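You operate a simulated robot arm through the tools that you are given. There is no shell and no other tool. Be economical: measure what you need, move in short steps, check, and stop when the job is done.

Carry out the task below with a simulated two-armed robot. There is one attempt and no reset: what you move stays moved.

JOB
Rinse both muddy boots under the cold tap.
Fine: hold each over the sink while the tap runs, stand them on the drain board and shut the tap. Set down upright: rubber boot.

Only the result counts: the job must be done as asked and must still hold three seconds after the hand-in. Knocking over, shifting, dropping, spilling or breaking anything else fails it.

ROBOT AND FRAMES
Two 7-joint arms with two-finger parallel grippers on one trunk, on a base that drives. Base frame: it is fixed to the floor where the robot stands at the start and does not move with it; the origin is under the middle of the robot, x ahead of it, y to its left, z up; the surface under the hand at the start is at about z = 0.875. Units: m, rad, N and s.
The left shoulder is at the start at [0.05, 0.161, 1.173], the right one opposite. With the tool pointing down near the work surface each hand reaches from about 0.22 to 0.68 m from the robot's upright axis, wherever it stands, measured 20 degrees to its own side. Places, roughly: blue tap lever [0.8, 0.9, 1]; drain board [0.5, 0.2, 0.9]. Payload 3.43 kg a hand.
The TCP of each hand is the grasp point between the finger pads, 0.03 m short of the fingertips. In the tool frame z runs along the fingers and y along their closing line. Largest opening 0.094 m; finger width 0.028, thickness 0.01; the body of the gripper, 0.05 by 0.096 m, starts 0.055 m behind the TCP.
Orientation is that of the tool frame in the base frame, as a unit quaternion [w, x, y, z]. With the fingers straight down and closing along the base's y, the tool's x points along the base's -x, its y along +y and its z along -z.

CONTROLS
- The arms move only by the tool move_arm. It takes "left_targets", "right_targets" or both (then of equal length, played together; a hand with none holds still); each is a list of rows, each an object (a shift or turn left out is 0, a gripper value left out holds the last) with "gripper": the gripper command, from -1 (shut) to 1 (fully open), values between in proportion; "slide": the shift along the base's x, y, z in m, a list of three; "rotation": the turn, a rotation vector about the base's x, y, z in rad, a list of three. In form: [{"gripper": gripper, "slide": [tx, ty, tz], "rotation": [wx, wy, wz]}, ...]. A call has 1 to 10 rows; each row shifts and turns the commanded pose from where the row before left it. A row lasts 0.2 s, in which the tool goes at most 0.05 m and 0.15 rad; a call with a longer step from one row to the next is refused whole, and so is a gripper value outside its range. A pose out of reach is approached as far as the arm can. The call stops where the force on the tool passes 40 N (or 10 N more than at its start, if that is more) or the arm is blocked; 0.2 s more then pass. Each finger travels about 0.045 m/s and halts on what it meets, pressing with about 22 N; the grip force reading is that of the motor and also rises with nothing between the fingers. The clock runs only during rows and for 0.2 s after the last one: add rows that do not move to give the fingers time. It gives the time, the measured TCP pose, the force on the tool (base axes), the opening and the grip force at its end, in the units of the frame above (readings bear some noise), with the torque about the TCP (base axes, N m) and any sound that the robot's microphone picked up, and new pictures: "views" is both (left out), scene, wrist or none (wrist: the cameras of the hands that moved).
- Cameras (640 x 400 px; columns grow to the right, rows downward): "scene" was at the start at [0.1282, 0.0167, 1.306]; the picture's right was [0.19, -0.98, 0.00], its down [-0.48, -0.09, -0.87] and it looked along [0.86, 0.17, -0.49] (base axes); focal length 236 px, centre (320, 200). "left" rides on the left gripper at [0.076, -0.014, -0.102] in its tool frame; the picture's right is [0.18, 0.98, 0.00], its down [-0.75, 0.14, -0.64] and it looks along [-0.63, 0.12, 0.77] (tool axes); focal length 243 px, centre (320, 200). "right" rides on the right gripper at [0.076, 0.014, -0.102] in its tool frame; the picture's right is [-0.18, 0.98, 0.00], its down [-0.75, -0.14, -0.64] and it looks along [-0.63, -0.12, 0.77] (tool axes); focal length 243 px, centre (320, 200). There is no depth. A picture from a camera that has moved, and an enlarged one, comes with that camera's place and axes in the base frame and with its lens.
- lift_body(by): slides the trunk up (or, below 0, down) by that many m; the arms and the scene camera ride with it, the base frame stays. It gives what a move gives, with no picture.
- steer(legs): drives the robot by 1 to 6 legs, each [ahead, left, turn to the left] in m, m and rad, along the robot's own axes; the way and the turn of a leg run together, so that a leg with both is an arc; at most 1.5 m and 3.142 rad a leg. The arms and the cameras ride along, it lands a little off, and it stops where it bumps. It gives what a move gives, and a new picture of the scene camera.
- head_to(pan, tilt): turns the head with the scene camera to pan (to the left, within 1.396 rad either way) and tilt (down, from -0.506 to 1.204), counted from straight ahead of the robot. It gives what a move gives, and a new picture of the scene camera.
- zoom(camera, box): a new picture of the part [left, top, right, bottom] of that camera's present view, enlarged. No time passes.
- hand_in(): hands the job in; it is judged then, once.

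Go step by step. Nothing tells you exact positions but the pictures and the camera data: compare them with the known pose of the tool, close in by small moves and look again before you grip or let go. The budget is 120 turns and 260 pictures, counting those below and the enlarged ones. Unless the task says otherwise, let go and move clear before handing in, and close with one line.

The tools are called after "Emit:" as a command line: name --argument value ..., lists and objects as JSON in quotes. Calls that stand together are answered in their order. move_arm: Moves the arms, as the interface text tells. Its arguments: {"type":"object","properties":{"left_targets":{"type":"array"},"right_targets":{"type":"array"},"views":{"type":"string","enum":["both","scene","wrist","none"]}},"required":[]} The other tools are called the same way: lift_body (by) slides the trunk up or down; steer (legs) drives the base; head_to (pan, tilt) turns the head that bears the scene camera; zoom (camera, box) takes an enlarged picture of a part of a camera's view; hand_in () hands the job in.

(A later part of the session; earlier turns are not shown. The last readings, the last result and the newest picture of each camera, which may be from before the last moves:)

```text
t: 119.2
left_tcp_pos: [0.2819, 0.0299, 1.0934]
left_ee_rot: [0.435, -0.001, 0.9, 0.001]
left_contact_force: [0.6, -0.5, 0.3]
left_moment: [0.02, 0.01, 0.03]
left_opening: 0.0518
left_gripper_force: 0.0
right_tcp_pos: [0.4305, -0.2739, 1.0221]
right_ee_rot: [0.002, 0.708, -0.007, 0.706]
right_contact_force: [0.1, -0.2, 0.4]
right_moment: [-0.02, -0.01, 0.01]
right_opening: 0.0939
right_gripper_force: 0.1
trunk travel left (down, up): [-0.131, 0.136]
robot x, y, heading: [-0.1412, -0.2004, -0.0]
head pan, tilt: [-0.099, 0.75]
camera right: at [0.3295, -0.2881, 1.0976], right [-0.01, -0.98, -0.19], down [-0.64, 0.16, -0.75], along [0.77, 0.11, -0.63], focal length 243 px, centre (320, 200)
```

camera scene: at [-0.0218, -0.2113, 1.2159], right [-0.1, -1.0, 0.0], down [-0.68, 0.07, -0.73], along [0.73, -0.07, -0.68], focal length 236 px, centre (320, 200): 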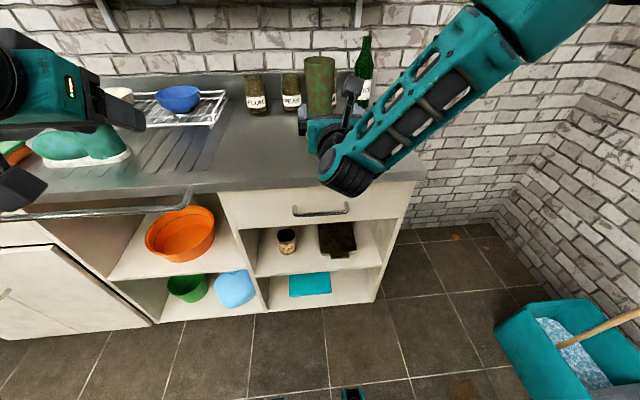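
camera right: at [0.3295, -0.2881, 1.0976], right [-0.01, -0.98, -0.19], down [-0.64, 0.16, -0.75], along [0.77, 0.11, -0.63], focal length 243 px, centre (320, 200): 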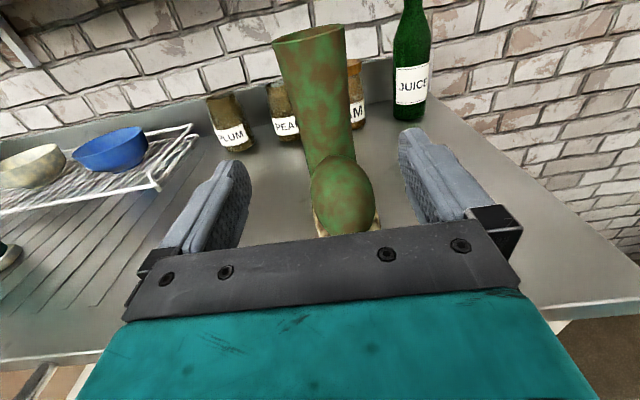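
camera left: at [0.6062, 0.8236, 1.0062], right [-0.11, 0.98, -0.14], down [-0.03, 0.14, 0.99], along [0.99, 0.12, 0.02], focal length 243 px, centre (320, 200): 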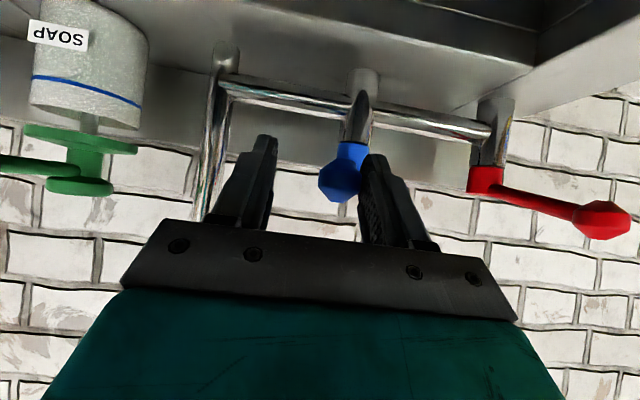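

Well aligned in y (shaft ≈ -0.277, hand -0.274). I drive forward in two steps.

Emit:
steer --legs '[[0.12, -0.003, 0]]'

Emit:
move_arm --right_targets '[{}]' --views "wrist"

```text
t: 120.5
left_tcp_pos: [0.4037, 0.0267, 1.0932]
left_ee_rot: [0.434, -0.002, 0.901, 0.003]
left_contact_force: [-0.7, 0.5, -0.5]
left_moment: [0.0, -0.01, -0.02]
left_opening: 0.0519
left_gripper_force: 0.0
right_tcp_pos: [0.5523, -0.2773, 1.0202]
right_ee_rot: [0.002, 0.708, -0.008, 0.706]
right_contact_force: [0.9, 0.2, 0.2]
right_moment: [0.04, -0.02, 0.0]
right_opening: 0.094
right_gripper_force: 0.1
trunk travel left (down, up): [-0.131, 0.136]
robot x, y, heading: [-0.0237, -0.206, 0.0]
head pan, tilt: [-0.099, 0.75]
camera scene: at [0.1002, -0.2137, 1.2158], right [-0.1, -1.0, 0.0], down [-0.68, 0.07, -0.73], along [0.73, -0.07, -0.68], focal length 236 px, centre (320, 200)
```

scene: 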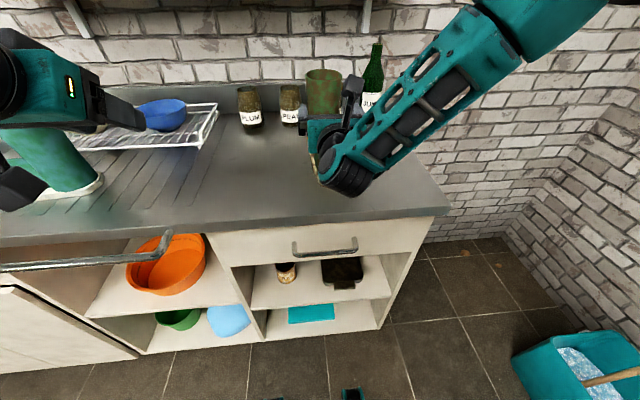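

```text
t: 120.9
left_tcp_pos: [0.404, 0.0269, 1.0924]
left_ee_rot: [0.436, -0.001, 0.9, 0.002]
left_contact_force: [0.1, -0.7, 0.4]
left_moment: [0.02, 0.0, -0.06]
left_opening: 0.0516
left_gripper_force: 0.0
right_tcp_pos: [0.5523, -0.2769, 1.021]
right_ee_rot: [0.001, 0.708, -0.008, 0.706]
right_contact_force: [-0.9, -1.3, 0.4]
right_moment: [-0.01, 0.0, 0.0]
right_opening: 0.0938
right_gripper_force: 0.1
trunk travel left (down, up): [-0.131, 0.136]
robot x, y, heading: [-0.0197, -0.2037, 0.002]
head pan, tilt: [-0.099, 0.75]
camera right: at [0.4509, -0.291, 1.0976], right [-0.01, -0.98, -0.19], down [-0.64, 0.16, -0.75], along [0.77, 0.11, -0.63], focal length 243 px, centre (320, 200)
```

right: 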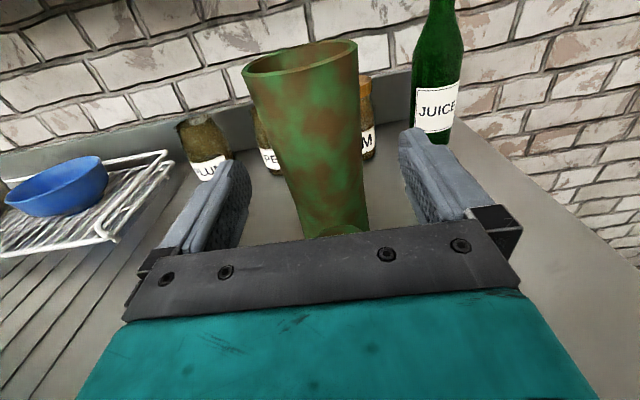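

Emit:
steer --legs '[[0.079, 0.001, 0]]'

Emit:
move_arm --right_targets '[{}]' --views "wrist"

```text
t: 121.9
left_tcp_pos: [0.4827, 0.0288, 1.0924]
left_ee_rot: [0.434, -0.003, 0.901, 0.002]
left_contact_force: [0.8, 1.0, -0.4]
left_moment: [-0.02, -0.04, -0.03]
left_opening: 0.0517
left_gripper_force: 0.2
right_tcp_pos: [0.6335, -0.2733, 1.0204]
right_ee_rot: [0.001, 0.708, -0.006, 0.706]
right_contact_force: [-0.3, 0.5, 0.6]
right_moment: [-0.02, -0.02, 0.02]
right_opening: 0.094
right_gripper_force: 0.0
trunk travel left (down, up): [-0.131, 0.136]
robot x, y, heading: [0.0582, -0.2036, 0.006]
head pan, tilt: [-0.099, 0.75]
camera scene: at [0.1805, -0.2119, 1.2158], right [-0.09, -1.0, 0.0], down [-0.68, 0.06, -0.73], along [0.73, -0.07, -0.68], focal length 236 px, centre (320, 200)
```

scene: 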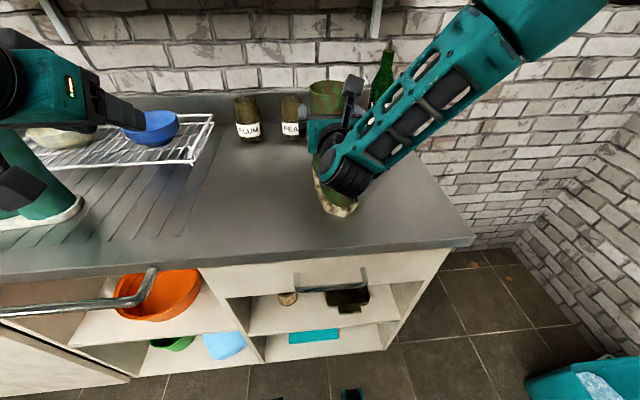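

```text
t: 122.3
left_tcp_pos: [0.4828, 0.0293, 1.0922]
left_ee_rot: [0.436, -0.003, 0.9, 0.002]
left_contact_force: [0.0, 1.5, 1.0]
left_moment: [-0.04, -0.01, 0.0]
left_opening: 0.0518
left_gripper_force: 0.0
right_tcp_pos: [0.6333, -0.2736, 1.0211]
right_ee_rot: [0.002, 0.708, -0.007, 0.706]
right_contact_force: [0.1, 0.3, -0.3]
right_moment: [-0.01, 0.01, 0.01]
right_opening: 0.0939
right_gripper_force: 0.0
trunk travel left (down, up): [-0.131, 0.136]
robot x, y, heading: [0.0601, -0.2021, 0.003]
head pan, tilt: [-0.099, 0.75]
camera right: at [0.5314, -0.288, 1.0976], right [-0.01, -0.98, -0.19], down [-0.64, 0.15, -0.75], along [0.77, 0.11, -0.63], focal length 243 px, centre (320, 200)
```

right: 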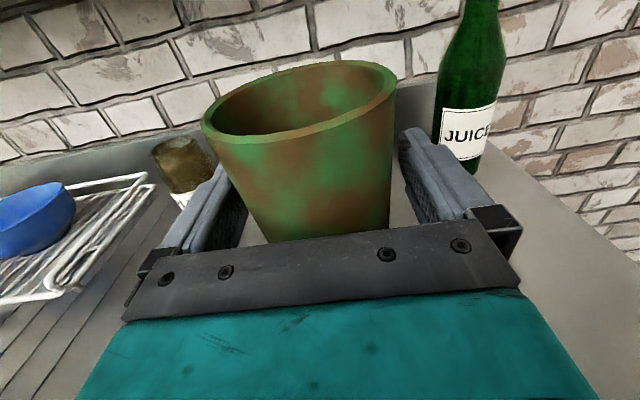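

The fingers straddle the shaft. I close, then lift with the trunk.

Emit:
move_arm --right_targets '[{"gripper": -1}, {"gripper": -1}, {"gripper": -1}, {"gripper": -1}, {}]' --views "wrist"

Emit:
lift_body --by 0.1

Emit:
move_arm --right_targets '[{}]' --views "both"

```text
t: 123.5
left_tcp_pos: [0.483, 0.0292, 1.0928]
left_ee_rot: [0.435, -0.004, 0.9, 0.003]
left_contact_force: [0.3, -0.9, -0.4]
left_moment: [-0.01, 0.02, 0.0]
left_opening: 0.0517
left_gripper_force: 0.0
right_tcp_pos: [0.6333, -0.2736, 1.0213]
right_ee_rot: [0.001, 0.708, -0.007, 0.706]
right_contact_force: [1.1, -0.9, 0.0]
right_moment: [-0.2, 0.02, 0.15]
right_opening: 0.0756
right_gripper_force: 21.8
trunk travel left (down, up): [-0.131, 0.136]
robot x, y, heading: [0.0588, -0.205, 0.006]
head pan, tilt: [-0.099, 0.75]
camera right: at [0.5313, -0.288, 1.0977], right [-0.01, -0.98, -0.19], down [-0.64, 0.15, -0.75], along [0.77, 0.11, -0.63], focal length 243 px, centre (320, 200)
```

right: 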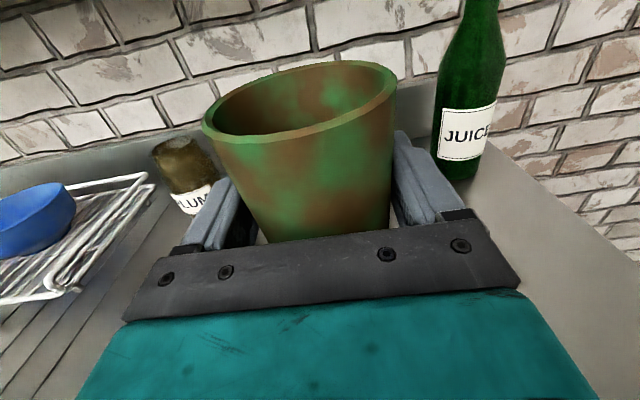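

```text
t: 124.9
left_tcp_pos: [0.4824, 0.0295, 1.1929]
left_ee_rot: [0.435, -0.003, 0.9, 0.003]
left_contact_force: [0.3, -1.0, -0.3]
left_moment: [-0.01, 0.0, 0.0]
left_opening: 0.0518
left_gripper_force: 0.1
right_tcp_pos: [0.6342, -0.2727, 1.1197]
right_ee_rot: [0.001, 0.708, -0.008, 0.706]
right_contact_force: [-0.5, 0.6, -3.2]
right_moment: [0.02, -0.09, -0.03]
right_opening: 0.0758
right_gripper_force: 22.1
trunk travel left (down, up): [-0.231, 0.036]
robot x, y, heading: [0.0562, -0.205, 0.005]
head pan, tilt: [-0.099, 0.75]
```

```text
t: 125.3
left_tcp_pos: [0.4821, 0.0296, 1.1924]
left_ee_rot: [0.435, -0.004, 0.9, 0.003]
left_contact_force: [0.3, -0.7, 0.5]
left_moment: [-0.01, -0.02, -0.02]
left_opening: 0.052
left_gripper_force: 0.0
right_tcp_pos: [0.6332, -0.2734, 1.121]
right_ee_rot: [0.0, 0.708, -0.005, 0.706]
right_contact_force: [0.4, 0.4, -2.7]
right_moment: [0.01, -0.13, 0.01]
right_opening: 0.0755
right_gripper_force: 22.1
trunk travel left (down, up): [-0.231, 0.036]
robot x, y, heading: [0.0607, -0.2027, 0.004]
head pan, tilt: [-0.099, 0.75]
camera scene: at [0.1801, -0.212, 1.3159], right [-0.09, -1.0, 0.0], down [-0.68, 0.06, -0.73], along [0.73, -0.07, -0.68], focal length 236 px, centre (320, 200)
camera right: at [0.5316, -0.288, 1.1975], right [-0.01, -0.98, -0.19], down [-0.64, 0.15, -0.75], along [0.77, 0.11, -0.63], focal length 243 px, centre (320, 200)
```

scene: 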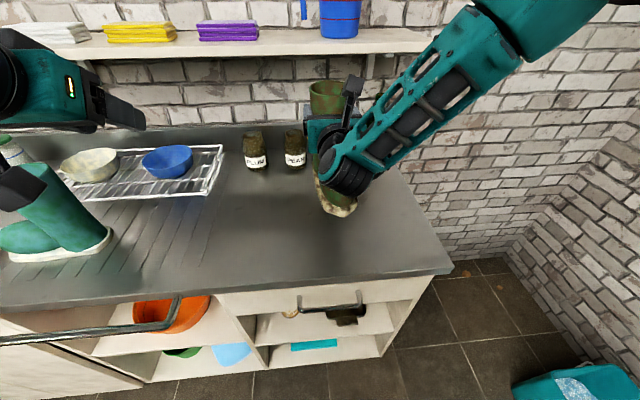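
right: 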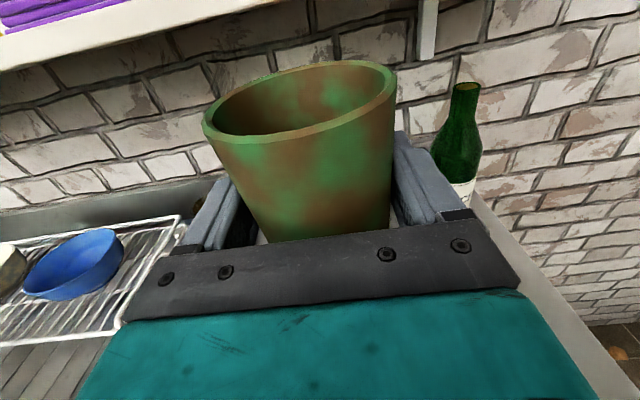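

Boot 2 is lifted. Boot 1 is in the way of a straight sideways drive, so I back off 0.3 m, drive left to the sink, and look before going forward.

Emit:
steer --legs '[[-0.3, 0, 0], [0, 0.95, 0]]'

Emit:
head_to --pan 0.1 --tilt 0.6

```text
t: 135.7
left_tcp_pos: [0.1547, 1.0024, 1.1926]
left_ee_rot: [0.434, -0.02, 0.901, 0.011]
left_contact_force: [0.7, -0.4, 0.1]
left_moment: [-0.01, 0.02, 0.0]
left_opening: 0.0518
left_gripper_force: 0.1
right_tcp_pos: [0.3154, 0.7037, 1.1209]
right_ee_rot: [-0.013, 0.708, 0.006, 0.706]
right_contact_force: [-0.3, 0.2, -3.1]
right_moment: [0.01, -0.11, 0.02]
right_opening: 0.0756
right_gripper_force: 22.1
trunk travel left (down, up): [-0.231, 0.036]
robot x, y, heading: [-0.2585, 0.7532, 0.042]
head pan, tilt: [-0.099, 0.75]
camera scene: at [-0.1394, 0.7502, 1.3159], right [-0.06, -1.0, 0.0], down [-0.68, 0.04, -0.73], along [0.73, -0.04, -0.68], focal length 236 px, centre (320, 200)
```

scene: 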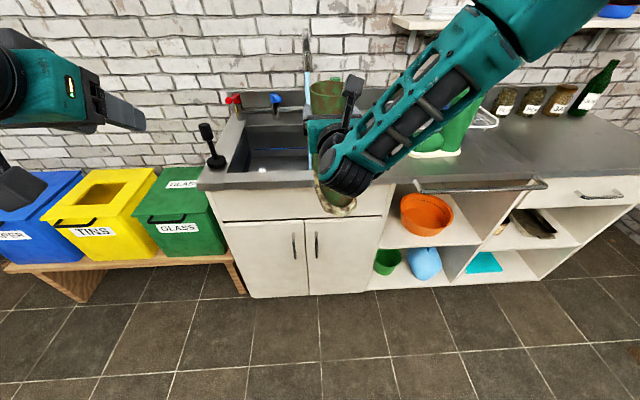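

```text
t: 136.4
left_tcp_pos: [0.1546, 1.0022, 1.1929]
left_ee_rot: [0.435, -0.02, 0.9, 0.011]
left_contact_force: [-0.4, -0.2, 0.6]
left_moment: [0.02, 0.03, 0.03]
left_opening: 0.0521
left_gripper_force: 0.1
right_tcp_pos: [0.315, 0.705, 1.1212]
right_ee_rot: [-0.013, 0.708, 0.008, 0.706]
right_contact_force: [0.0, 0.7, -2.8]
right_moment: [0.03, -0.08, -0.02]
right_opening: 0.0756
right_gripper_force: 21.6
trunk travel left (down, up): [-0.231, 0.036]
robot x, y, heading: [-0.2626, 0.7499, 0.039]
head pan, tilt: [0.099, 0.6]
camera scene: at [-0.1346, 0.7673, 1.3287], right [0.14, -0.99, 0.0], down [-0.56, -0.08, -0.82], along [0.82, 0.12, -0.57], focal length 236 px, centre (320, 200)
```

scene: 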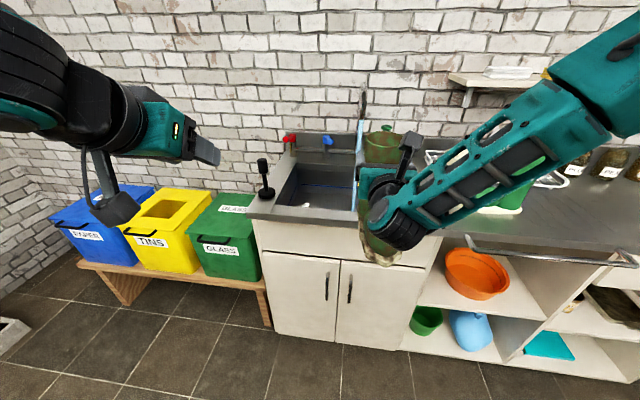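

Now at the sink but 0.3 m back. I lower the boot to pass under the spout height and drive forward toward the stream, straightening the heading.

Emit:
lift_body --by -0.075

Emit:
steer --legs '[[0.18, -0.015, -0.04]]'

Emit:
move_arm --right_targets '[{}]' --views "wrist"

```text
t: 137.5
left_tcp_pos: [0.1546, 1.0025, 1.1175]
left_ee_rot: [0.436, -0.018, 0.9, 0.01]
left_contact_force: [-0.1, 0.9, 0.4]
left_moment: [0.03, -0.02, -0.01]
left_opening: 0.0519
left_gripper_force: 0.1
right_tcp_pos: [0.3153, 0.7047, 1.0465]
right_ee_rot: [-0.012, 0.708, 0.007, 0.706]
right_contact_force: [0.1, -1.1, -3.1]
right_moment: [0.0, -0.08, -0.02]
right_opening: 0.0752
right_gripper_force: 22.0
trunk travel left (down, up): [-0.156, 0.111]
robot x, y, heading: [-0.261, 0.7526, 0.042]
head pan, tilt: [0.099, 0.6]
```

```text
t: 139.0
left_tcp_pos: [0.3429, 0.9738, 1.1171]
left_ee_rot: [0.434, -0.002, 0.901, 0.002]
left_contact_force: [0.9, 0.1, 0.8]
left_moment: [0.03, 0.01, -0.02]
left_opening: 0.0517
left_gripper_force: 0.0
right_tcp_pos: [0.493, 0.6711, 1.0455]
right_ee_rot: [0.003, 0.708, -0.008, 0.706]
right_contact_force: [0.3, 1.1, -2.8]
right_moment: [0.0, -0.08, 0.02]
right_opening: 0.0755
right_gripper_force: 21.5
trunk travel left (down, up): [-0.156, 0.111]
robot x, y, heading: [-0.0846, 0.7432, -0.001]
head pan, tilt: [0.099, 0.6]
camera scene: at [0.0457, 0.7511, 1.2537], right [0.1, -0.99, 0.0], down [-0.56, -0.06, -0.82], along [0.82, 0.08, -0.57], focal length 236 px, centre (320, 200)
```

scene: 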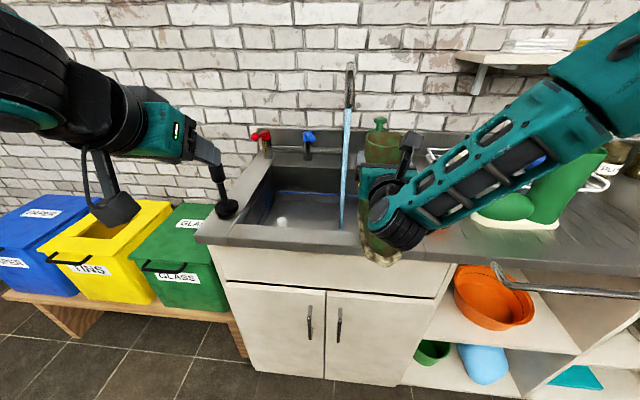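

```text
t: 139.4
left_tcp_pos: [0.3425, 0.9745, 1.1179]
left_ee_rot: [0.436, -0.002, 0.9, 0.002]
left_contact_force: [0.1, 0.7, 0.5]
left_moment: [0.01, 0.02, -0.01]
left_opening: 0.052
left_gripper_force: 0.1
right_tcp_pos: [0.492, 0.6709, 1.0449]
right_ee_rot: [0.002, 0.708, -0.007, 0.706]
right_contact_force: [0.1, 1.2, -3.5]
right_moment: [0.04, -0.06, 0.01]
right_opening: 0.0754
right_gripper_force: 22.1
trunk travel left (down, up): [-0.156, 0.111]
robot x, y, heading: [-0.0785, 0.7446, 0.0]
head pan, tilt: [0.099, 0.6]
camera right: at [0.3909, 0.6569, 1.122], right [-0.01, -0.98, -0.19], down [-0.64, 0.16, -0.75], along [0.77, 0.11, -0.63], focal length 243 px, centre (320, 200)
```

right: 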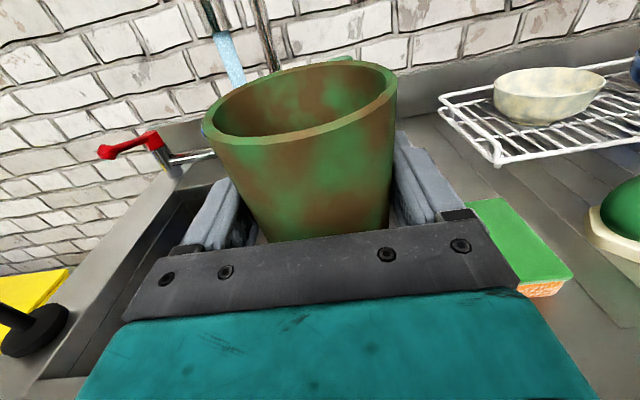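

I retract and raise the left hand away from the black brush, then move the boot forward beside the stream.

Emit:
move_arm --left_targets '[{"slide": [-0.02, -0.01, 0.04]}, {"slide": [-0.02, -0.01, 0.04]}, {"slide": [-0.02, -0.01, 0.02]}, {}]' --views "none"

Emit:
steer --legs '[[0.1, 0.018, 0]]'

Emit:
move_arm --right_targets '[{}, {}, {}, {}, {}, {}, {}, {}]' --views "both"

```text
t: 140.4
left_tcp_pos: [0.2807, 0.9439, 1.2168]
left_ee_rot: [0.435, -0.002, 0.9, 0.003]
left_contact_force: [0.1, 0.1, 0.1]
left_moment: [-0.02, 0.0, -0.01]
left_opening: 0.0516
left_gripper_force: 0.0
right_tcp_pos: [0.4929, 0.6715, 1.047]
right_ee_rot: [0.002, 0.708, -0.008, 0.706]
right_contact_force: [-0.4, 0.4, -3.2]
right_moment: [0.02, -0.08, -0.03]
right_opening: 0.0757
right_gripper_force: 22.1
trunk travel left (down, up): [-0.156, 0.111]
robot x, y, heading: [-0.08, 0.7444, 0.005]
head pan, tilt: [0.099, 0.6]
```

```text
t: 141.6
left_tcp_pos: [0.3828, 0.9614, 1.2154]
left_ee_rot: [0.435, -0.003, 0.9, 0.002]
left_contact_force: [0.3, -0.1, -0.4]
left_moment: [0.02, 0.02, 0.02]
left_opening: 0.0517
left_gripper_force: 0.1
right_tcp_pos: [0.5931, 0.6894, 1.0457]
right_ee_rot: [0.003, 0.708, -0.007, 0.706]
right_contact_force: [0.7, 1.0, -2.6]
right_moment: [-0.03, -0.11, 0.0]
right_opening: 0.0751
right_gripper_force: 22.0
trunk travel left (down, up): [-0.156, 0.111]
robot x, y, heading: [0.0221, 0.7578, 0.002]
head pan, tilt: [0.099, 0.6]
camera scene: at [0.1459, 0.7691, 1.2536], right [0.1, -0.99, 0.0], down [-0.56, -0.06, -0.82], along [0.82, 0.08, -0.57], focal length 236 px, centre (320, 200)
```

scene: 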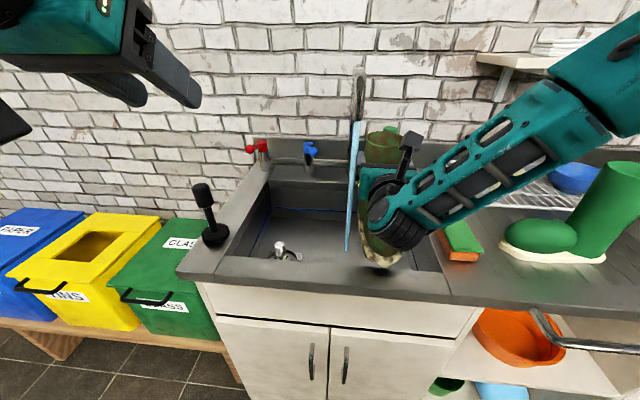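

```text
t: 143.4
left_tcp_pos: [0.3814, 0.9603, 1.216]
left_ee_rot: [0.435, -0.002, 0.901, 0.002]
left_contact_force: [-0.2, -0.2, -0.4]
left_moment: [-0.03, -0.03, 0.0]
left_opening: 0.0517
left_gripper_force: 0.2
right_tcp_pos: [0.591, 0.6893, 1.0458]
right_ee_rot: [0.001, 0.708, -0.007, 0.706]
right_contact_force: [0.7, 0.2, -2.8]
right_moment: [0.01, -0.1, 0.03]
right_opening: 0.0755
right_gripper_force: 22.1
trunk travel left (down, up): [-0.156, 0.111]
robot x, y, heading: [0.0207, 0.7617, 0.0]
head pan, tilt: [0.099, 0.6]
camera scene: at [0.1451, 0.7689, 1.2538], right [0.1, -0.99, 0.0], down [-0.56, -0.06, -0.82], along [0.82, 0.08, -0.57], focal length 236 px, centre (320, 200)
camera right: at [0.4909, 0.6751, 1.1224], right [-0.01, -0.98, -0.19], down [-0.64, 0.16, -0.75], along [0.77, 0.11, -0.63], focal length 243 px, centre (320, 200)
```

scene: 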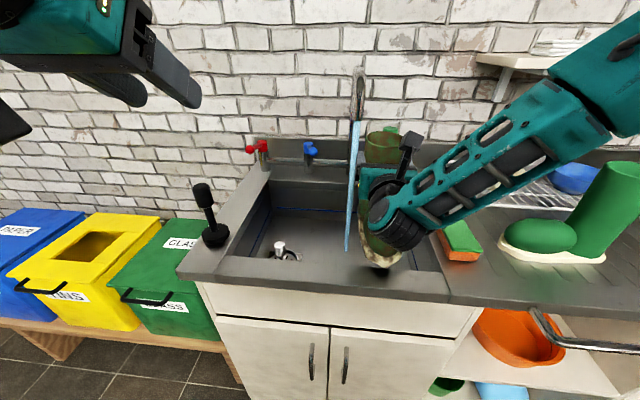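
right: 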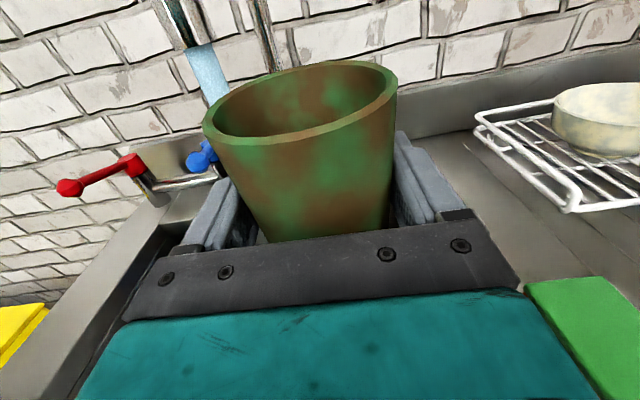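

Still muddy there, so the stream must actually hit it. I move the boot closer under the outlet and lower it a bit.

Emit:
steer --legs '[[0.025, 0.018, 0]]'

Emit:
lift_body --by -0.03

Emit:
move_arm --right_targets '[{}, {}, {}, {}, {}]' --views "both"

```text
t: 144.2
left_tcp_pos: [0.4064, 0.9804, 1.216]
left_ee_rot: [0.435, -0.002, 0.901, 0.003]
left_contact_force: [0.8, 0.2, 0.4]
left_moment: [-0.02, 0.01, -0.01]
left_opening: 0.052
left_gripper_force: 0.0
right_tcp_pos: [0.6178, 0.7078, 1.0454]
right_ee_rot: [0.002, 0.709, -0.007, 0.706]
right_contact_force: [0.3, -0.9, -4.1]
right_moment: [0.0, -0.11, 0.0]
right_opening: 0.0756
right_gripper_force: 22.2
trunk travel left (down, up): [-0.156, 0.111]
robot x, y, heading: [0.043, 0.7772, 0.001]
head pan, tilt: [0.099, 0.6]
camera scene: at [0.1706, 0.7872, 1.2536], right [0.1, -0.99, 0.0], down [-0.56, -0.06, -0.82], along [0.82, 0.08, -0.57], focal length 236 px, centre (320, 200)
```

scene: 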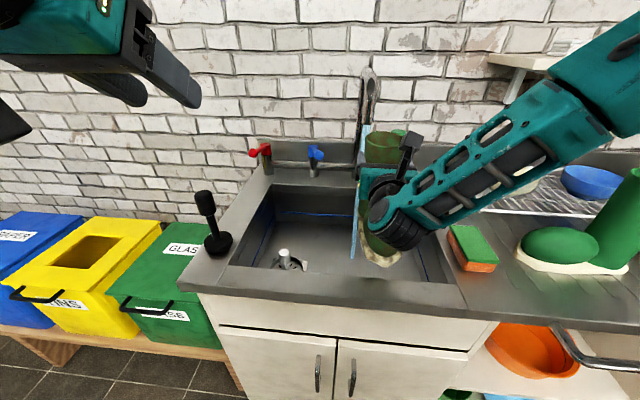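

```text
t: 145.0
left_tcp_pos: [0.4059, 0.978, 1.1861]
left_ee_rot: [0.436, -0.002, 0.9, 0.002]
left_contact_force: [0.0, 0.4, -0.4]
left_moment: [0.03, 0.0, -0.01]
left_opening: 0.0516
left_gripper_force: 0.0
right_tcp_pos: [0.6175, 0.7084, 1.0154]
right_ee_rot: [0.002, 0.708, -0.007, 0.706]
right_contact_force: [0.0, 0.3, -3.4]
right_moment: [0.04, -0.1, 0.0]
right_opening: 0.0756
right_gripper_force: 22.2
trunk travel left (down, up): [-0.126, 0.141]
robot x, y, heading: [0.0413, 0.7783, 0.003]
head pan, tilt: [0.099, 0.6]
```

```text
t: 146.2
left_tcp_pos: [0.4069, 0.9789, 1.187]
left_ee_rot: [0.436, -0.002, 0.9, 0.002]
left_contact_force: [0.1, 0.6, 0.6]
left_moment: [0.0, 0.01, -0.02]
left_opening: 0.0518
left_gripper_force: 0.0
right_tcp_pos: [0.6179, 0.7064, 1.0151]
right_ee_rot: [0.0, 0.708, -0.006, 0.706]
right_contact_force: [-0.5, -0.1, -2.8]
right_moment: [0.04, -0.1, 0.01]
right_opening: 0.0756
right_gripper_force: 21.9
trunk travel left (down, up): [-0.126, 0.141]
robot x, y, heading: [0.044, 0.7807, 0.009]
head pan, tilt: [0.099, 0.6]
camera scene: at [0.1699, 0.7867, 1.2238], right [0.1, -0.99, 0.0], down [-0.56, -0.06, -0.82], along [0.82, 0.08, -0.57], focal length 236 px, centre (320, 200)
camera right: at [0.5158, 0.6931, 1.0924], right [-0.01, -0.98, -0.19], down [-0.64, 0.15, -0.75], along [0.77, 0.11, -0.63], focal length 243 px, centre (320, 200)
```

scene: 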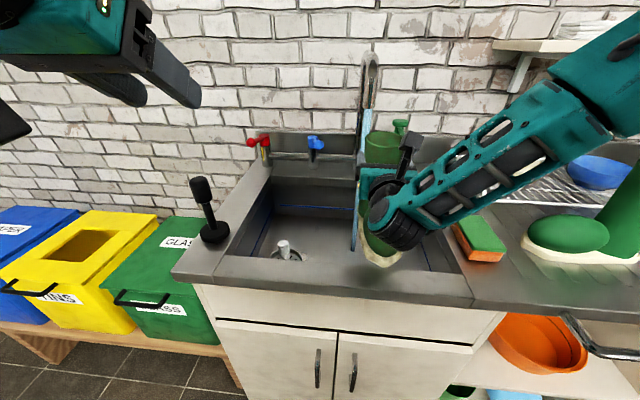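
right: 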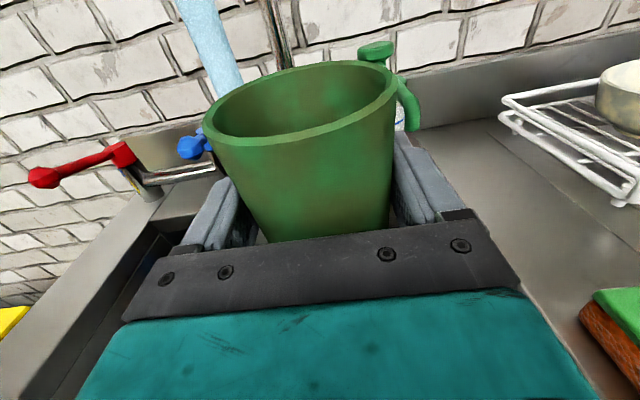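

It works — the mud is fading. I hold it here a few seconds longer.

Emit:
move_arm --right_targets '[{}, {}, {}, {}, {}, {}, {}, {}, {}, {}]' --views "none"

Emit:
move_arm --right_targets '[{}, {}, {}, {}, {}, {}, {}, {}, {}, {}]' --views "both"

```text
t: 148.4
left_tcp_pos: [0.4062, 0.9796, 1.187]
left_ee_rot: [0.435, -0.002, 0.9, 0.002]
left_contact_force: [-0.6, 0.9, 0.4]
left_moment: [-0.02, 0.01, 0.0]
left_opening: 0.0517
left_gripper_force: 0.1
right_tcp_pos: [0.6173, 0.7068, 1.0156]
right_ee_rot: [0.001, 0.708, -0.006, 0.706]
right_contact_force: [0.3, 0.4, -2.8]
right_moment: [0.01, -0.09, 0.01]
right_opening: 0.0752
right_gripper_force: 21.6
trunk travel left (down, up): [-0.126, 0.141]
robot x, y, heading: [0.0402, 0.7796, 0.0]
head pan, tilt: [0.099, 0.6]
```

```text
t: 150.6
left_tcp_pos: [0.4063, 0.9803, 1.187]
left_ee_rot: [0.435, -0.002, 0.9, 0.002]
left_contact_force: [0.6, 0.2, 0.1]
left_moment: [0.01, 0.0, 0.0]
left_opening: 0.0517
left_gripper_force: 0.1
right_tcp_pos: [0.6165, 0.7064, 1.0155]
right_ee_rot: [0.001, 0.709, -0.008, 0.706]
right_contact_force: [0.5, -1.5, -4.0]
right_moment: [-0.04, -0.08, 0.0]
right_opening: 0.0755
right_gripper_force: 22.4
trunk travel left (down, up): [-0.126, 0.141]
robot x, y, heading: [0.0422, 0.7746, -0.0]
head pan, tilt: [0.099, 0.6]
camera scene: at [0.1699, 0.7867, 1.2238], right [0.1, -0.99, 0.0], down [-0.56, -0.06, -0.82], along [0.82, 0.08, -0.57], focal length 236 px, centre (320, 200)
camera right: at [0.5158, 0.6931, 1.0924], right [-0.01, -0.98, -0.19], down [-0.64, 0.15, -0.75], along [0.77, 0.11, -0.63], focal length 243 px, centre (320, 200)
```

scene: 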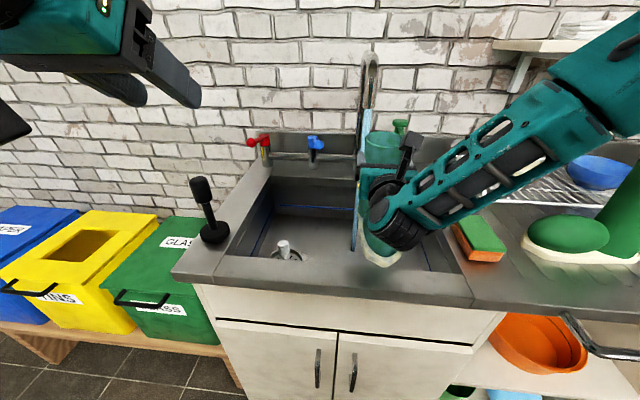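
right: 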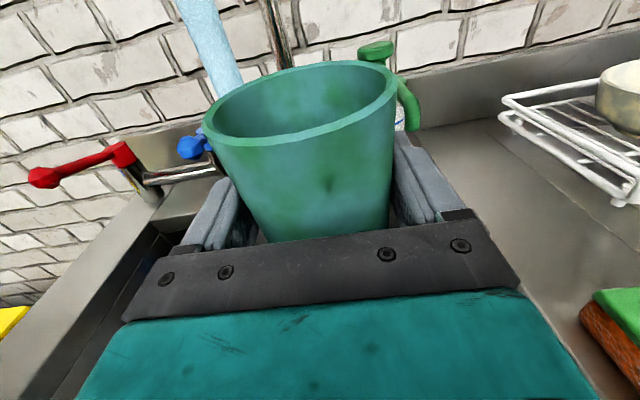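

Boot 2 is clean now too. I back away the way I came, raise, and drive toward the drain board, keeping well in front of boot 1.

Emit:
steer --legs '[[-0.025, -0.018, 0]]'

Emit:
lift_body --by 0.06

Emit:
steer --legs '[[-0.3, 0, 0], [0, -0.585, 0]]'

Emit:
head_to --pan 0.15 --tilt 0.7

```text
t: 151.4
left_tcp_pos: [0.3786, 0.9614, 1.1858]
left_ee_rot: [0.435, -0.003, 0.9, 0.004]
left_contact_force: [-0.9, 0.2, 0.0]
left_moment: [0.01, -0.02, 0.01]
left_opening: 0.0516
left_gripper_force: 0.1
right_tcp_pos: [0.5907, 0.6898, 1.015]
right_ee_rot: [0.001, 0.71, -0.006, 0.704]
right_contact_force: [0.3, 0.0, -3.1]
right_moment: [-0.02, 0.0, 0.01]
right_opening: 0.0744
right_gripper_force: 22.6
trunk travel left (down, up): [-0.126, 0.141]
robot x, y, heading: [0.0193, 0.7616, 0.007]
head pan, tilt: [0.099, 0.6]
camera scene: at [0.1439, 0.7687, 1.2238], right [0.1, -0.99, 0.0], down [-0.56, -0.06, -0.83], along [0.82, 0.09, -0.56], focal length 236 px, centre (320, 200)
```

scene: 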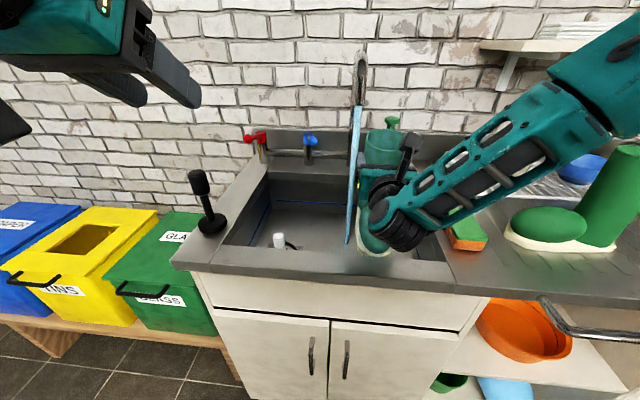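

```text
t: 152.4
left_tcp_pos: [0.3816, 0.9616, 1.2479]
left_ee_rot: [0.434, -0.003, 0.901, 0.002]
left_contact_force: [0.1, -1.0, 0.3]
left_moment: [0.0, 0.0, 0.02]
left_opening: 0.0517
left_gripper_force: 0.1
right_tcp_pos: [0.591, 0.6894, 1.0748]
right_ee_rot: [0.002, 0.71, -0.006, 0.704]
right_contact_force: [0.2, 0.6, -3.1]
right_moment: [-0.01, -0.02, 0.05]
right_opening: 0.0749
right_gripper_force: 21.6
trunk travel left (down, up): [-0.186, 0.081]
robot x, y, heading: [0.0171, 0.7604, 0.007]
head pan, tilt: [0.099, 0.6]
```

```text
t: 159.7
left_tcp_pos: [0.0792, 0.3842, 1.2458]
left_ee_rot: [0.435, -0.007, 0.9, 0.005]
left_contact_force: [-0.4, -0.5, -0.8]
left_moment: [0.01, -0.01, 0.0]
left_opening: 0.0517
left_gripper_force: 0.1
right_tcp_pos: [0.2928, 0.1144, 1.0737]
right_ee_rot: [-0.001, 0.71, -0.003, 0.705]
right_contact_force: [0.1, -0.4, -3.0]
right_moment: [-0.01, -0.04, -0.02]
right_opening: 0.0749
right_gripper_force: 22.1
trunk travel left (down, up): [-0.186, 0.081]
robot x, y, heading: [-0.2791, 0.1803, 0.014]
head pan, tilt: [0.099, 0.6]
camera scene: at [-0.1548, 0.1897, 1.2838], right [0.11, -0.99, 0.0], down [-0.56, -0.06, -0.82], along [0.82, 0.09, -0.57], focal length 236 px, centre (320, 200)
```

scene: 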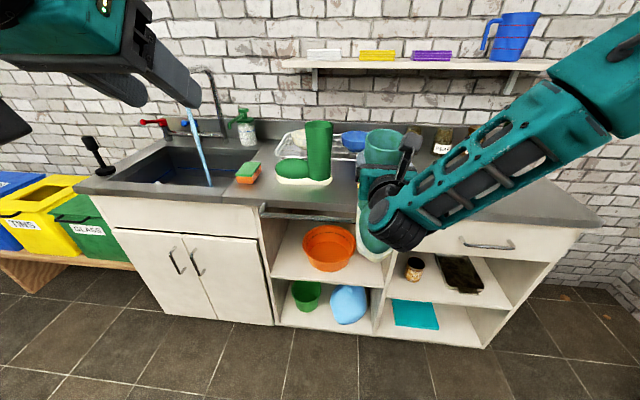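

```text
t: 160.3
left_tcp_pos: [0.0795, 0.3851, 1.2466]
left_ee_rot: [0.434, -0.007, 0.901, 0.005]
left_contact_force: [-0.2, -0.3, -0.2]
left_moment: [0.02, 0.02, 0.0]
left_opening: 0.0517
left_gripper_force: 0.1
right_tcp_pos: [0.2921, 0.1146, 1.0738]
right_ee_rot: [-0.002, 0.71, -0.003, 0.704]
right_contact_force: [0.3, -0.2, -2.8]
right_moment: [0.01, -0.04, -0.02]
right_opening: 0.0745
right_gripper_force: 21.7
trunk travel left (down, up): [-0.186, 0.081]
robot x, y, heading: [-0.2804, 0.1824, 0.015]
head pan, tilt: [0.15, 0.7]
camera scene: at [-0.1589, 0.1937, 1.2752], right [0.16, -0.99, 0.0], down [-0.64, -0.1, -0.77], along [0.75, 0.12, -0.64], focal length 236 px, centre (320, 200)
```

scene: 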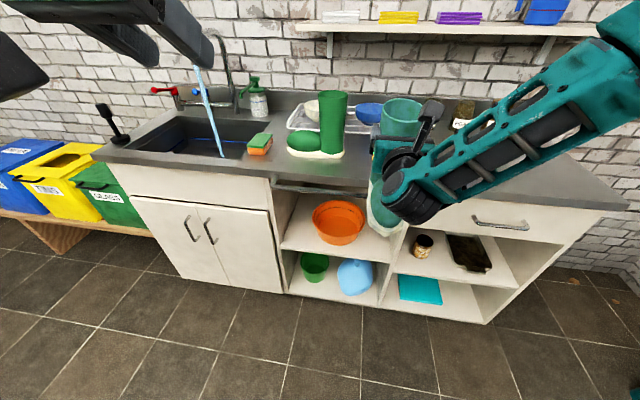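

Boot 1 stands at y≈0.22–0.40. I drive boot 2 straight forward at y≈0.107 above the free part of the board.

Emit:
steer --legs '[[0.28, -0.003, -0.015]]'

Emit:
zoom --camera "scene" --box '[200, 60, 500, 260]'

```text
t: 162.3
left_tcp_pos: [0.3649, 0.3782, 1.2462]
left_ee_rot: [0.435, 0.001, 0.901, 0.001]
left_contact_force: [1.2, -0.4, 0.1]
left_moment: [0.03, 0.02, -0.01]
left_opening: 0.0516
left_gripper_force: 0.0
right_tcp_pos: [0.5739, 0.1055, 1.0742]
right_ee_rot: [0.003, 0.71, -0.007, 0.704]
right_contact_force: [-0.1, 0.6, -3.2]
right_moment: [0.02, -0.02, -0.02]
right_opening: 0.0743
right_gripper_force: 21.8
trunk travel left (down, up): [-0.186, 0.081]
robot x, y, heading: [-0.0004, 0.1776, 0.007]
head pan, tilt: [0.15, 0.7]
camera scene: at [0.1238, 0.1904, 1.275], right [0.15, -0.99, 0.0], down [-0.64, -0.1, -0.76], along [0.76, 0.11, -0.64], focal length 236 px, centre (320, 200)
```

scene: 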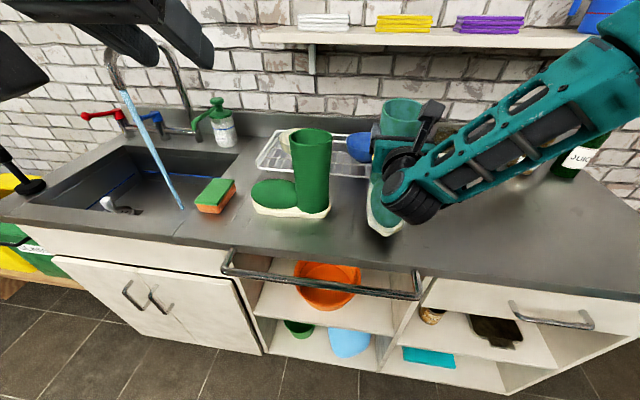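

```text
2.00 times, centred on (350, 160) of scene
camera zoom: at [0.1238, 0.1904, 1.275], right [0.15, -0.99, 0.0], down [-0.64, -0.1, -0.76], along [0.76, 0.11, -0.64], focal length 472 px, centre (260, 280)
```

zoom: 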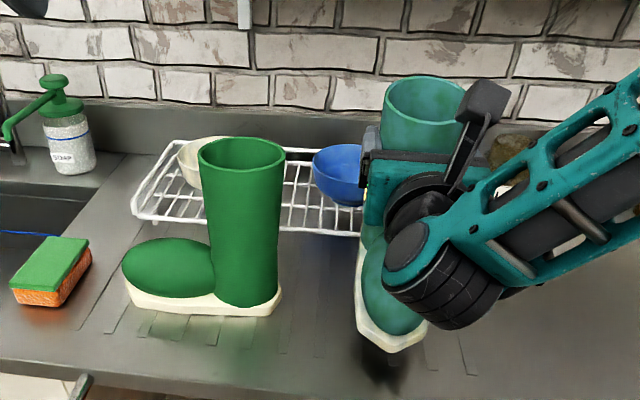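

Boot 1 is clean and drying. I lower boot 2 onto the board.

Emit:
lift_body --by -0.045

Emit:
lift_body --by -0.005

Emit:
zoom --camera "scene" --box '[200, 60, 500, 260]'

```text
t: 163.2
left_tcp_pos: [0.3641, 0.3776, 1.2012]
left_ee_rot: [0.436, 0.0, 0.9, 0.002]
left_contact_force: [0.4, -1.2, 0.5]
left_moment: [0.02, -0.02, 0.02]
left_opening: 0.0515
left_gripper_force: 0.2
right_tcp_pos: [0.5754, 0.1045, 1.0334]
right_ee_rot: [0.004, 0.706, -0.01, 0.708]
right_contact_force: [18.7, 0.2, 21.9]
right_moment: [0.01, -0.07, 0.01]
right_opening: 0.0747
right_gripper_force: 21.8
trunk travel left (down, up): [-0.141, 0.126]
robot x, y, heading: [0.0024, 0.1776, -0.0]
head pan, tilt: [0.15, 0.7]
```

```text
t: 163.7
left_tcp_pos: [0.3636, 0.3759, 1.1957]
left_ee_rot: [0.436, 0.0, 0.9, 0.001]
left_contact_force: [0.5, 0.1, 0.5]
left_moment: [0.02, 0.01, 0.01]
left_opening: 0.0518
left_gripper_force: 0.1
right_tcp_pos: [0.5711, 0.1048, 1.0197]
right_ee_rot: [0.003, 0.715, -0.007, 0.699]
right_contact_force: [1.9, 0.3, -0.8]
right_moment: [0.07, 0.04, -0.09]
right_opening: 0.0701
right_gripper_force: 22.5
trunk travel left (down, up): [-0.136, 0.131]
robot x, y, heading: [0.0037, 0.1782, -0.006]
head pan, tilt: [0.15, 0.7]
```

```text
2.00 times, centred on (350, 160) of scene
camera zoom: at [0.1229, 0.1905, 1.2246], right [0.15, -0.99, 0.0], down [-0.64, -0.1, -0.76], along [0.76, 0.11, -0.64], focal length 472 px, centre (260, 280)
```

zoom: 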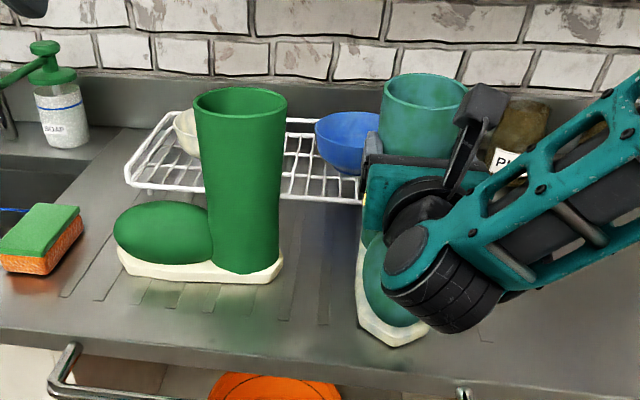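

The boot met the board and slid down flat within the grip; forces are now near zero. I open the fingers.

Emit:
move_arm --right_targets '[{"gripper": 0.3}, {"gripper": 0.7}, {"gripper": 1}, {"gripper": 1}, {}]' --views "both"

```text
t: 164.9
left_tcp_pos: [0.3633, 0.3786, 1.1958]
left_ee_rot: [0.435, 0.0, 0.9, 0.002]
left_contact_force: [0.9, 0.9, 0.5]
left_moment: [-0.02, 0.01, 0.03]
left_opening: 0.0517
left_gripper_force: 0.1
right_tcp_pos: [0.5726, 0.1058, 1.0247]
right_ee_rot: [0.004, 0.71, -0.008, 0.704]
right_contact_force: [-0.2, -0.7, -0.8]
right_moment: [0.04, 0.01, 0.01]
right_opening: 0.094
right_gripper_force: 0.0
trunk travel left (down, up): [-0.136, 0.131]
robot x, y, heading: [-0.0009, 0.182, -0.001]
head pan, tilt: [0.15, 0.7]
camera scene: at [0.123, 0.1904, 1.2252], right [0.15, -0.99, 0.0], down [-0.64, -0.1, -0.76], along [0.76, 0.11, -0.64], focal length 236 px, centre (320, 200)
camera right: at [0.472, 0.0912, 1.1014], right [-0.02, -0.98, -0.19], down [-0.65, 0.16, -0.75], along [0.76, 0.11, -0.64], focal length 243 px, centre (320, 200)
```

scene: 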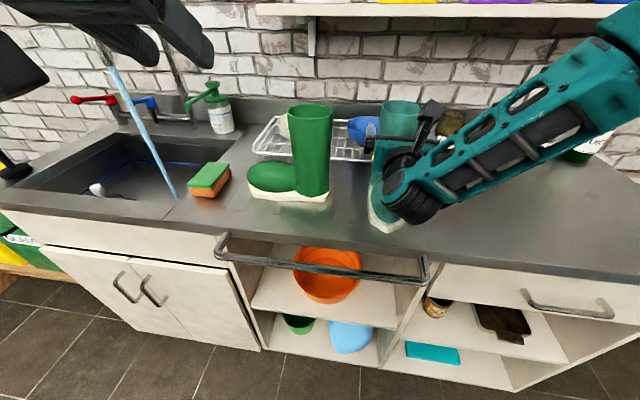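
right: 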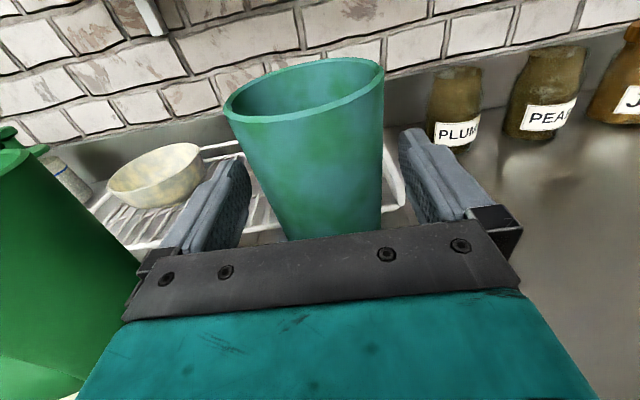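

Emit:
steer --legs '[[-0.3, 0.004, 0]]'

Emit:
zoom --camera "scene" --box '[200, 60, 500, 260]'

```text
t: 166.9
left_tcp_pos: [0.0656, 0.382, 1.1971]
left_ee_rot: [0.435, 0.0, 0.9, 0.001]
left_contact_force: [-1.2, -0.1, 0.1]
left_moment: [0.04, 0.0, -0.02]
left_opening: 0.0514
left_gripper_force: 0.0
right_tcp_pos: [0.2749, 0.1088, 1.0242]
right_ee_rot: [0.004, 0.71, -0.009, 0.704]
right_contact_force: [-0.5, -0.4, -0.7]
right_moment: [-0.03, 0.04, 0.0]
right_opening: 0.0937
right_gripper_force: 0.0
trunk travel left (down, up): [-0.136, 0.131]
robot x, y, heading: [-0.2992, 0.1861, 0.001]
head pan, tilt: [0.15, 0.7]
camera scene: at [-0.1756, 0.1952, 1.2252], right [0.15, -0.99, 0.0], down [-0.64, -0.09, -0.77], along [0.76, 0.11, -0.64], focal length 236 px, centre (320, 200)
```

scene: 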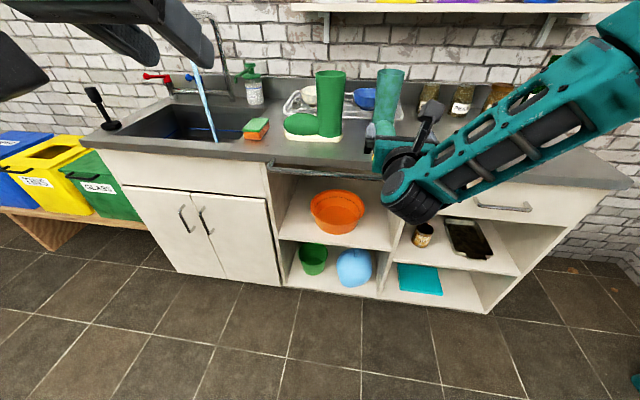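

```text
2.00 times, centred on (350, 160) of scene
camera zoom: at [-0.1756, 0.1952, 1.2252], right [0.15, -0.99, 0.0], down [-0.64, -0.09, -0.77], along [0.76, 0.11, -0.64], focal length 472 px, centre (260, 280)
```

zoom: 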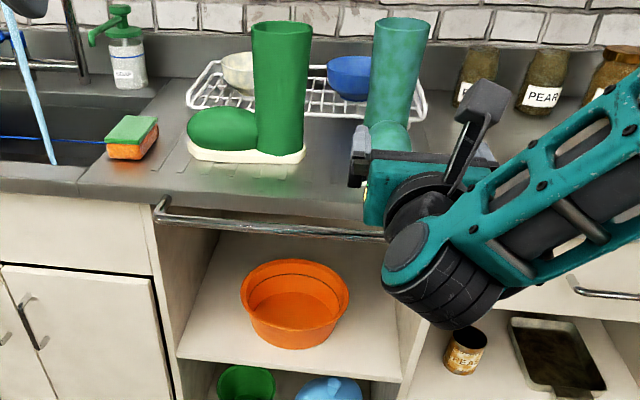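

Both boots stand upright on the board. Next the tap: I first fold the right hand back to pointing down, and up out of the way.

Emit:
move_arm --right_targets '[{"rotation": [0, 0.15, 0], "slide": [0, -0.01, 0.01]}, {"rotation": [0, 0.15, 0], "slide": [0, -0.01, 0.01]}, {"rotation": [0, 0.15, 0], "slide": [0, -0.01, 0.01]}, {"rotation": [0, 0.15, 0], "slide": [0, -0.01, 0.01]}, {"rotation": [0, 0.15, 0], "slide": [0, -0.01, 0.01]}, {"rotation": [0, 0.15, 0], "slide": [0, 0, 0.01]}, {"rotation": [0, 0.15, 0], "slide": [0, 0, 0.01]}, {"rotation": [0, 0.15, 0], "slide": [-0.02, 0, 0.02]}, {"rotation": [0, 0.15, 0], "slide": [-0.03, 0, 0.02]}, {"rotation": [0, 0.15, 0], "slide": [-0.03, 0, 0.02]}]' --views "none"

Emit:
lift_body --by 0.064

Emit:
steer --legs '[[0, 0.455, 0]]'

```text
t: 169.2
left_tcp_pos: [0.066, 0.3825, 1.1963]
left_ee_rot: [0.435, 0.0, 0.9, 0.001]
left_contact_force: [0.5, 0.8, 0.5]
left_moment: [-0.04, -0.01, -0.01]
left_opening: 0.0516
left_gripper_force: 0.1
right_tcp_pos: [0.1932, 0.0571, 1.1557]
right_ee_rot: [0.009, 0.999, -0.003, 0.031]
right_contact_force: [0.4, 0.0, -0.9]
right_moment: [0.01, -0.02, -0.03]
right_opening: 0.094
right_gripper_force: 0.0
trunk travel left (down, up): [-0.136, 0.131]
robot x, y, heading: [-0.2961, 0.1854, -0.001]
head pan, tilt: [0.15, 0.7]
```

```text
t: 170.2
left_tcp_pos: [0.0654, 0.3824, 1.2599]
left_ee_rot: [0.435, 0.0, 0.901, 0.0]
left_contact_force: [-0.1, -0.3, 0.1]
left_moment: [-0.02, 0.02, -0.02]
left_opening: 0.0516
left_gripper_force: 0.1
right_tcp_pos: [0.1959, 0.0581, 1.2213]
right_ee_rot: [0.009, 0.999, -0.004, 0.031]
right_contact_force: [0.2, -1.1, -0.5]
right_moment: [0.02, -0.03, -0.03]
right_opening: 0.0939
right_gripper_force: 0.1
trunk travel left (down, up): [-0.2, 0.067]
robot x, y, heading: [-0.2992, 0.1822, -0.002]
head pan, tilt: [0.15, 0.7]
```

```text
t: 174.7
left_tcp_pos: [0.0644, 0.838, 1.2605]
left_ee_rot: [0.435, -0.003, 0.9, 0.003]
left_contact_force: [0.4, 0.2, -0.2]
left_moment: [0.0, -0.02, -0.01]
left_opening: 0.0515
left_gripper_force: 0.0
right_tcp_pos: [0.1936, 0.5144, 1.2206]
right_ee_rot: [0.009, 0.999, 0.001, 0.031]
right_contact_force: [0.8, 0.0, 0.0]
right_moment: [0.02, 0.0, -0.01]
right_opening: 0.0939
right_gripper_force: 0.1
trunk travel left (down, up): [-0.2, 0.067]
robot x, y, heading: [-0.2978, 0.6343, 0.007]
head pan, tilt: [0.15, 0.7]
camera scene: at [-0.1761, 0.6489, 1.2892], right [0.16, -0.99, 0.0], down [-0.64, -0.1, -0.76], along [0.76, 0.12, -0.64], focal length 236 px, centre (320, 200)
```

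scene: 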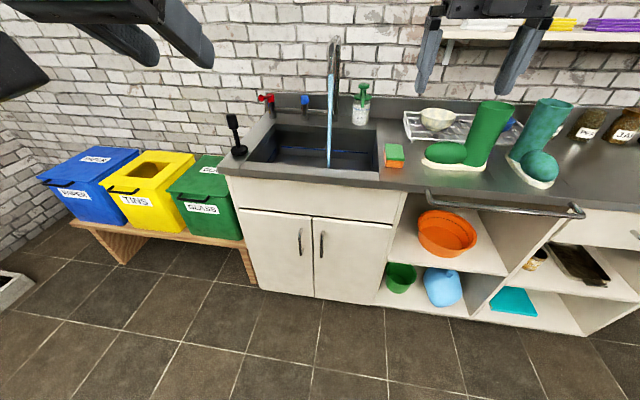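

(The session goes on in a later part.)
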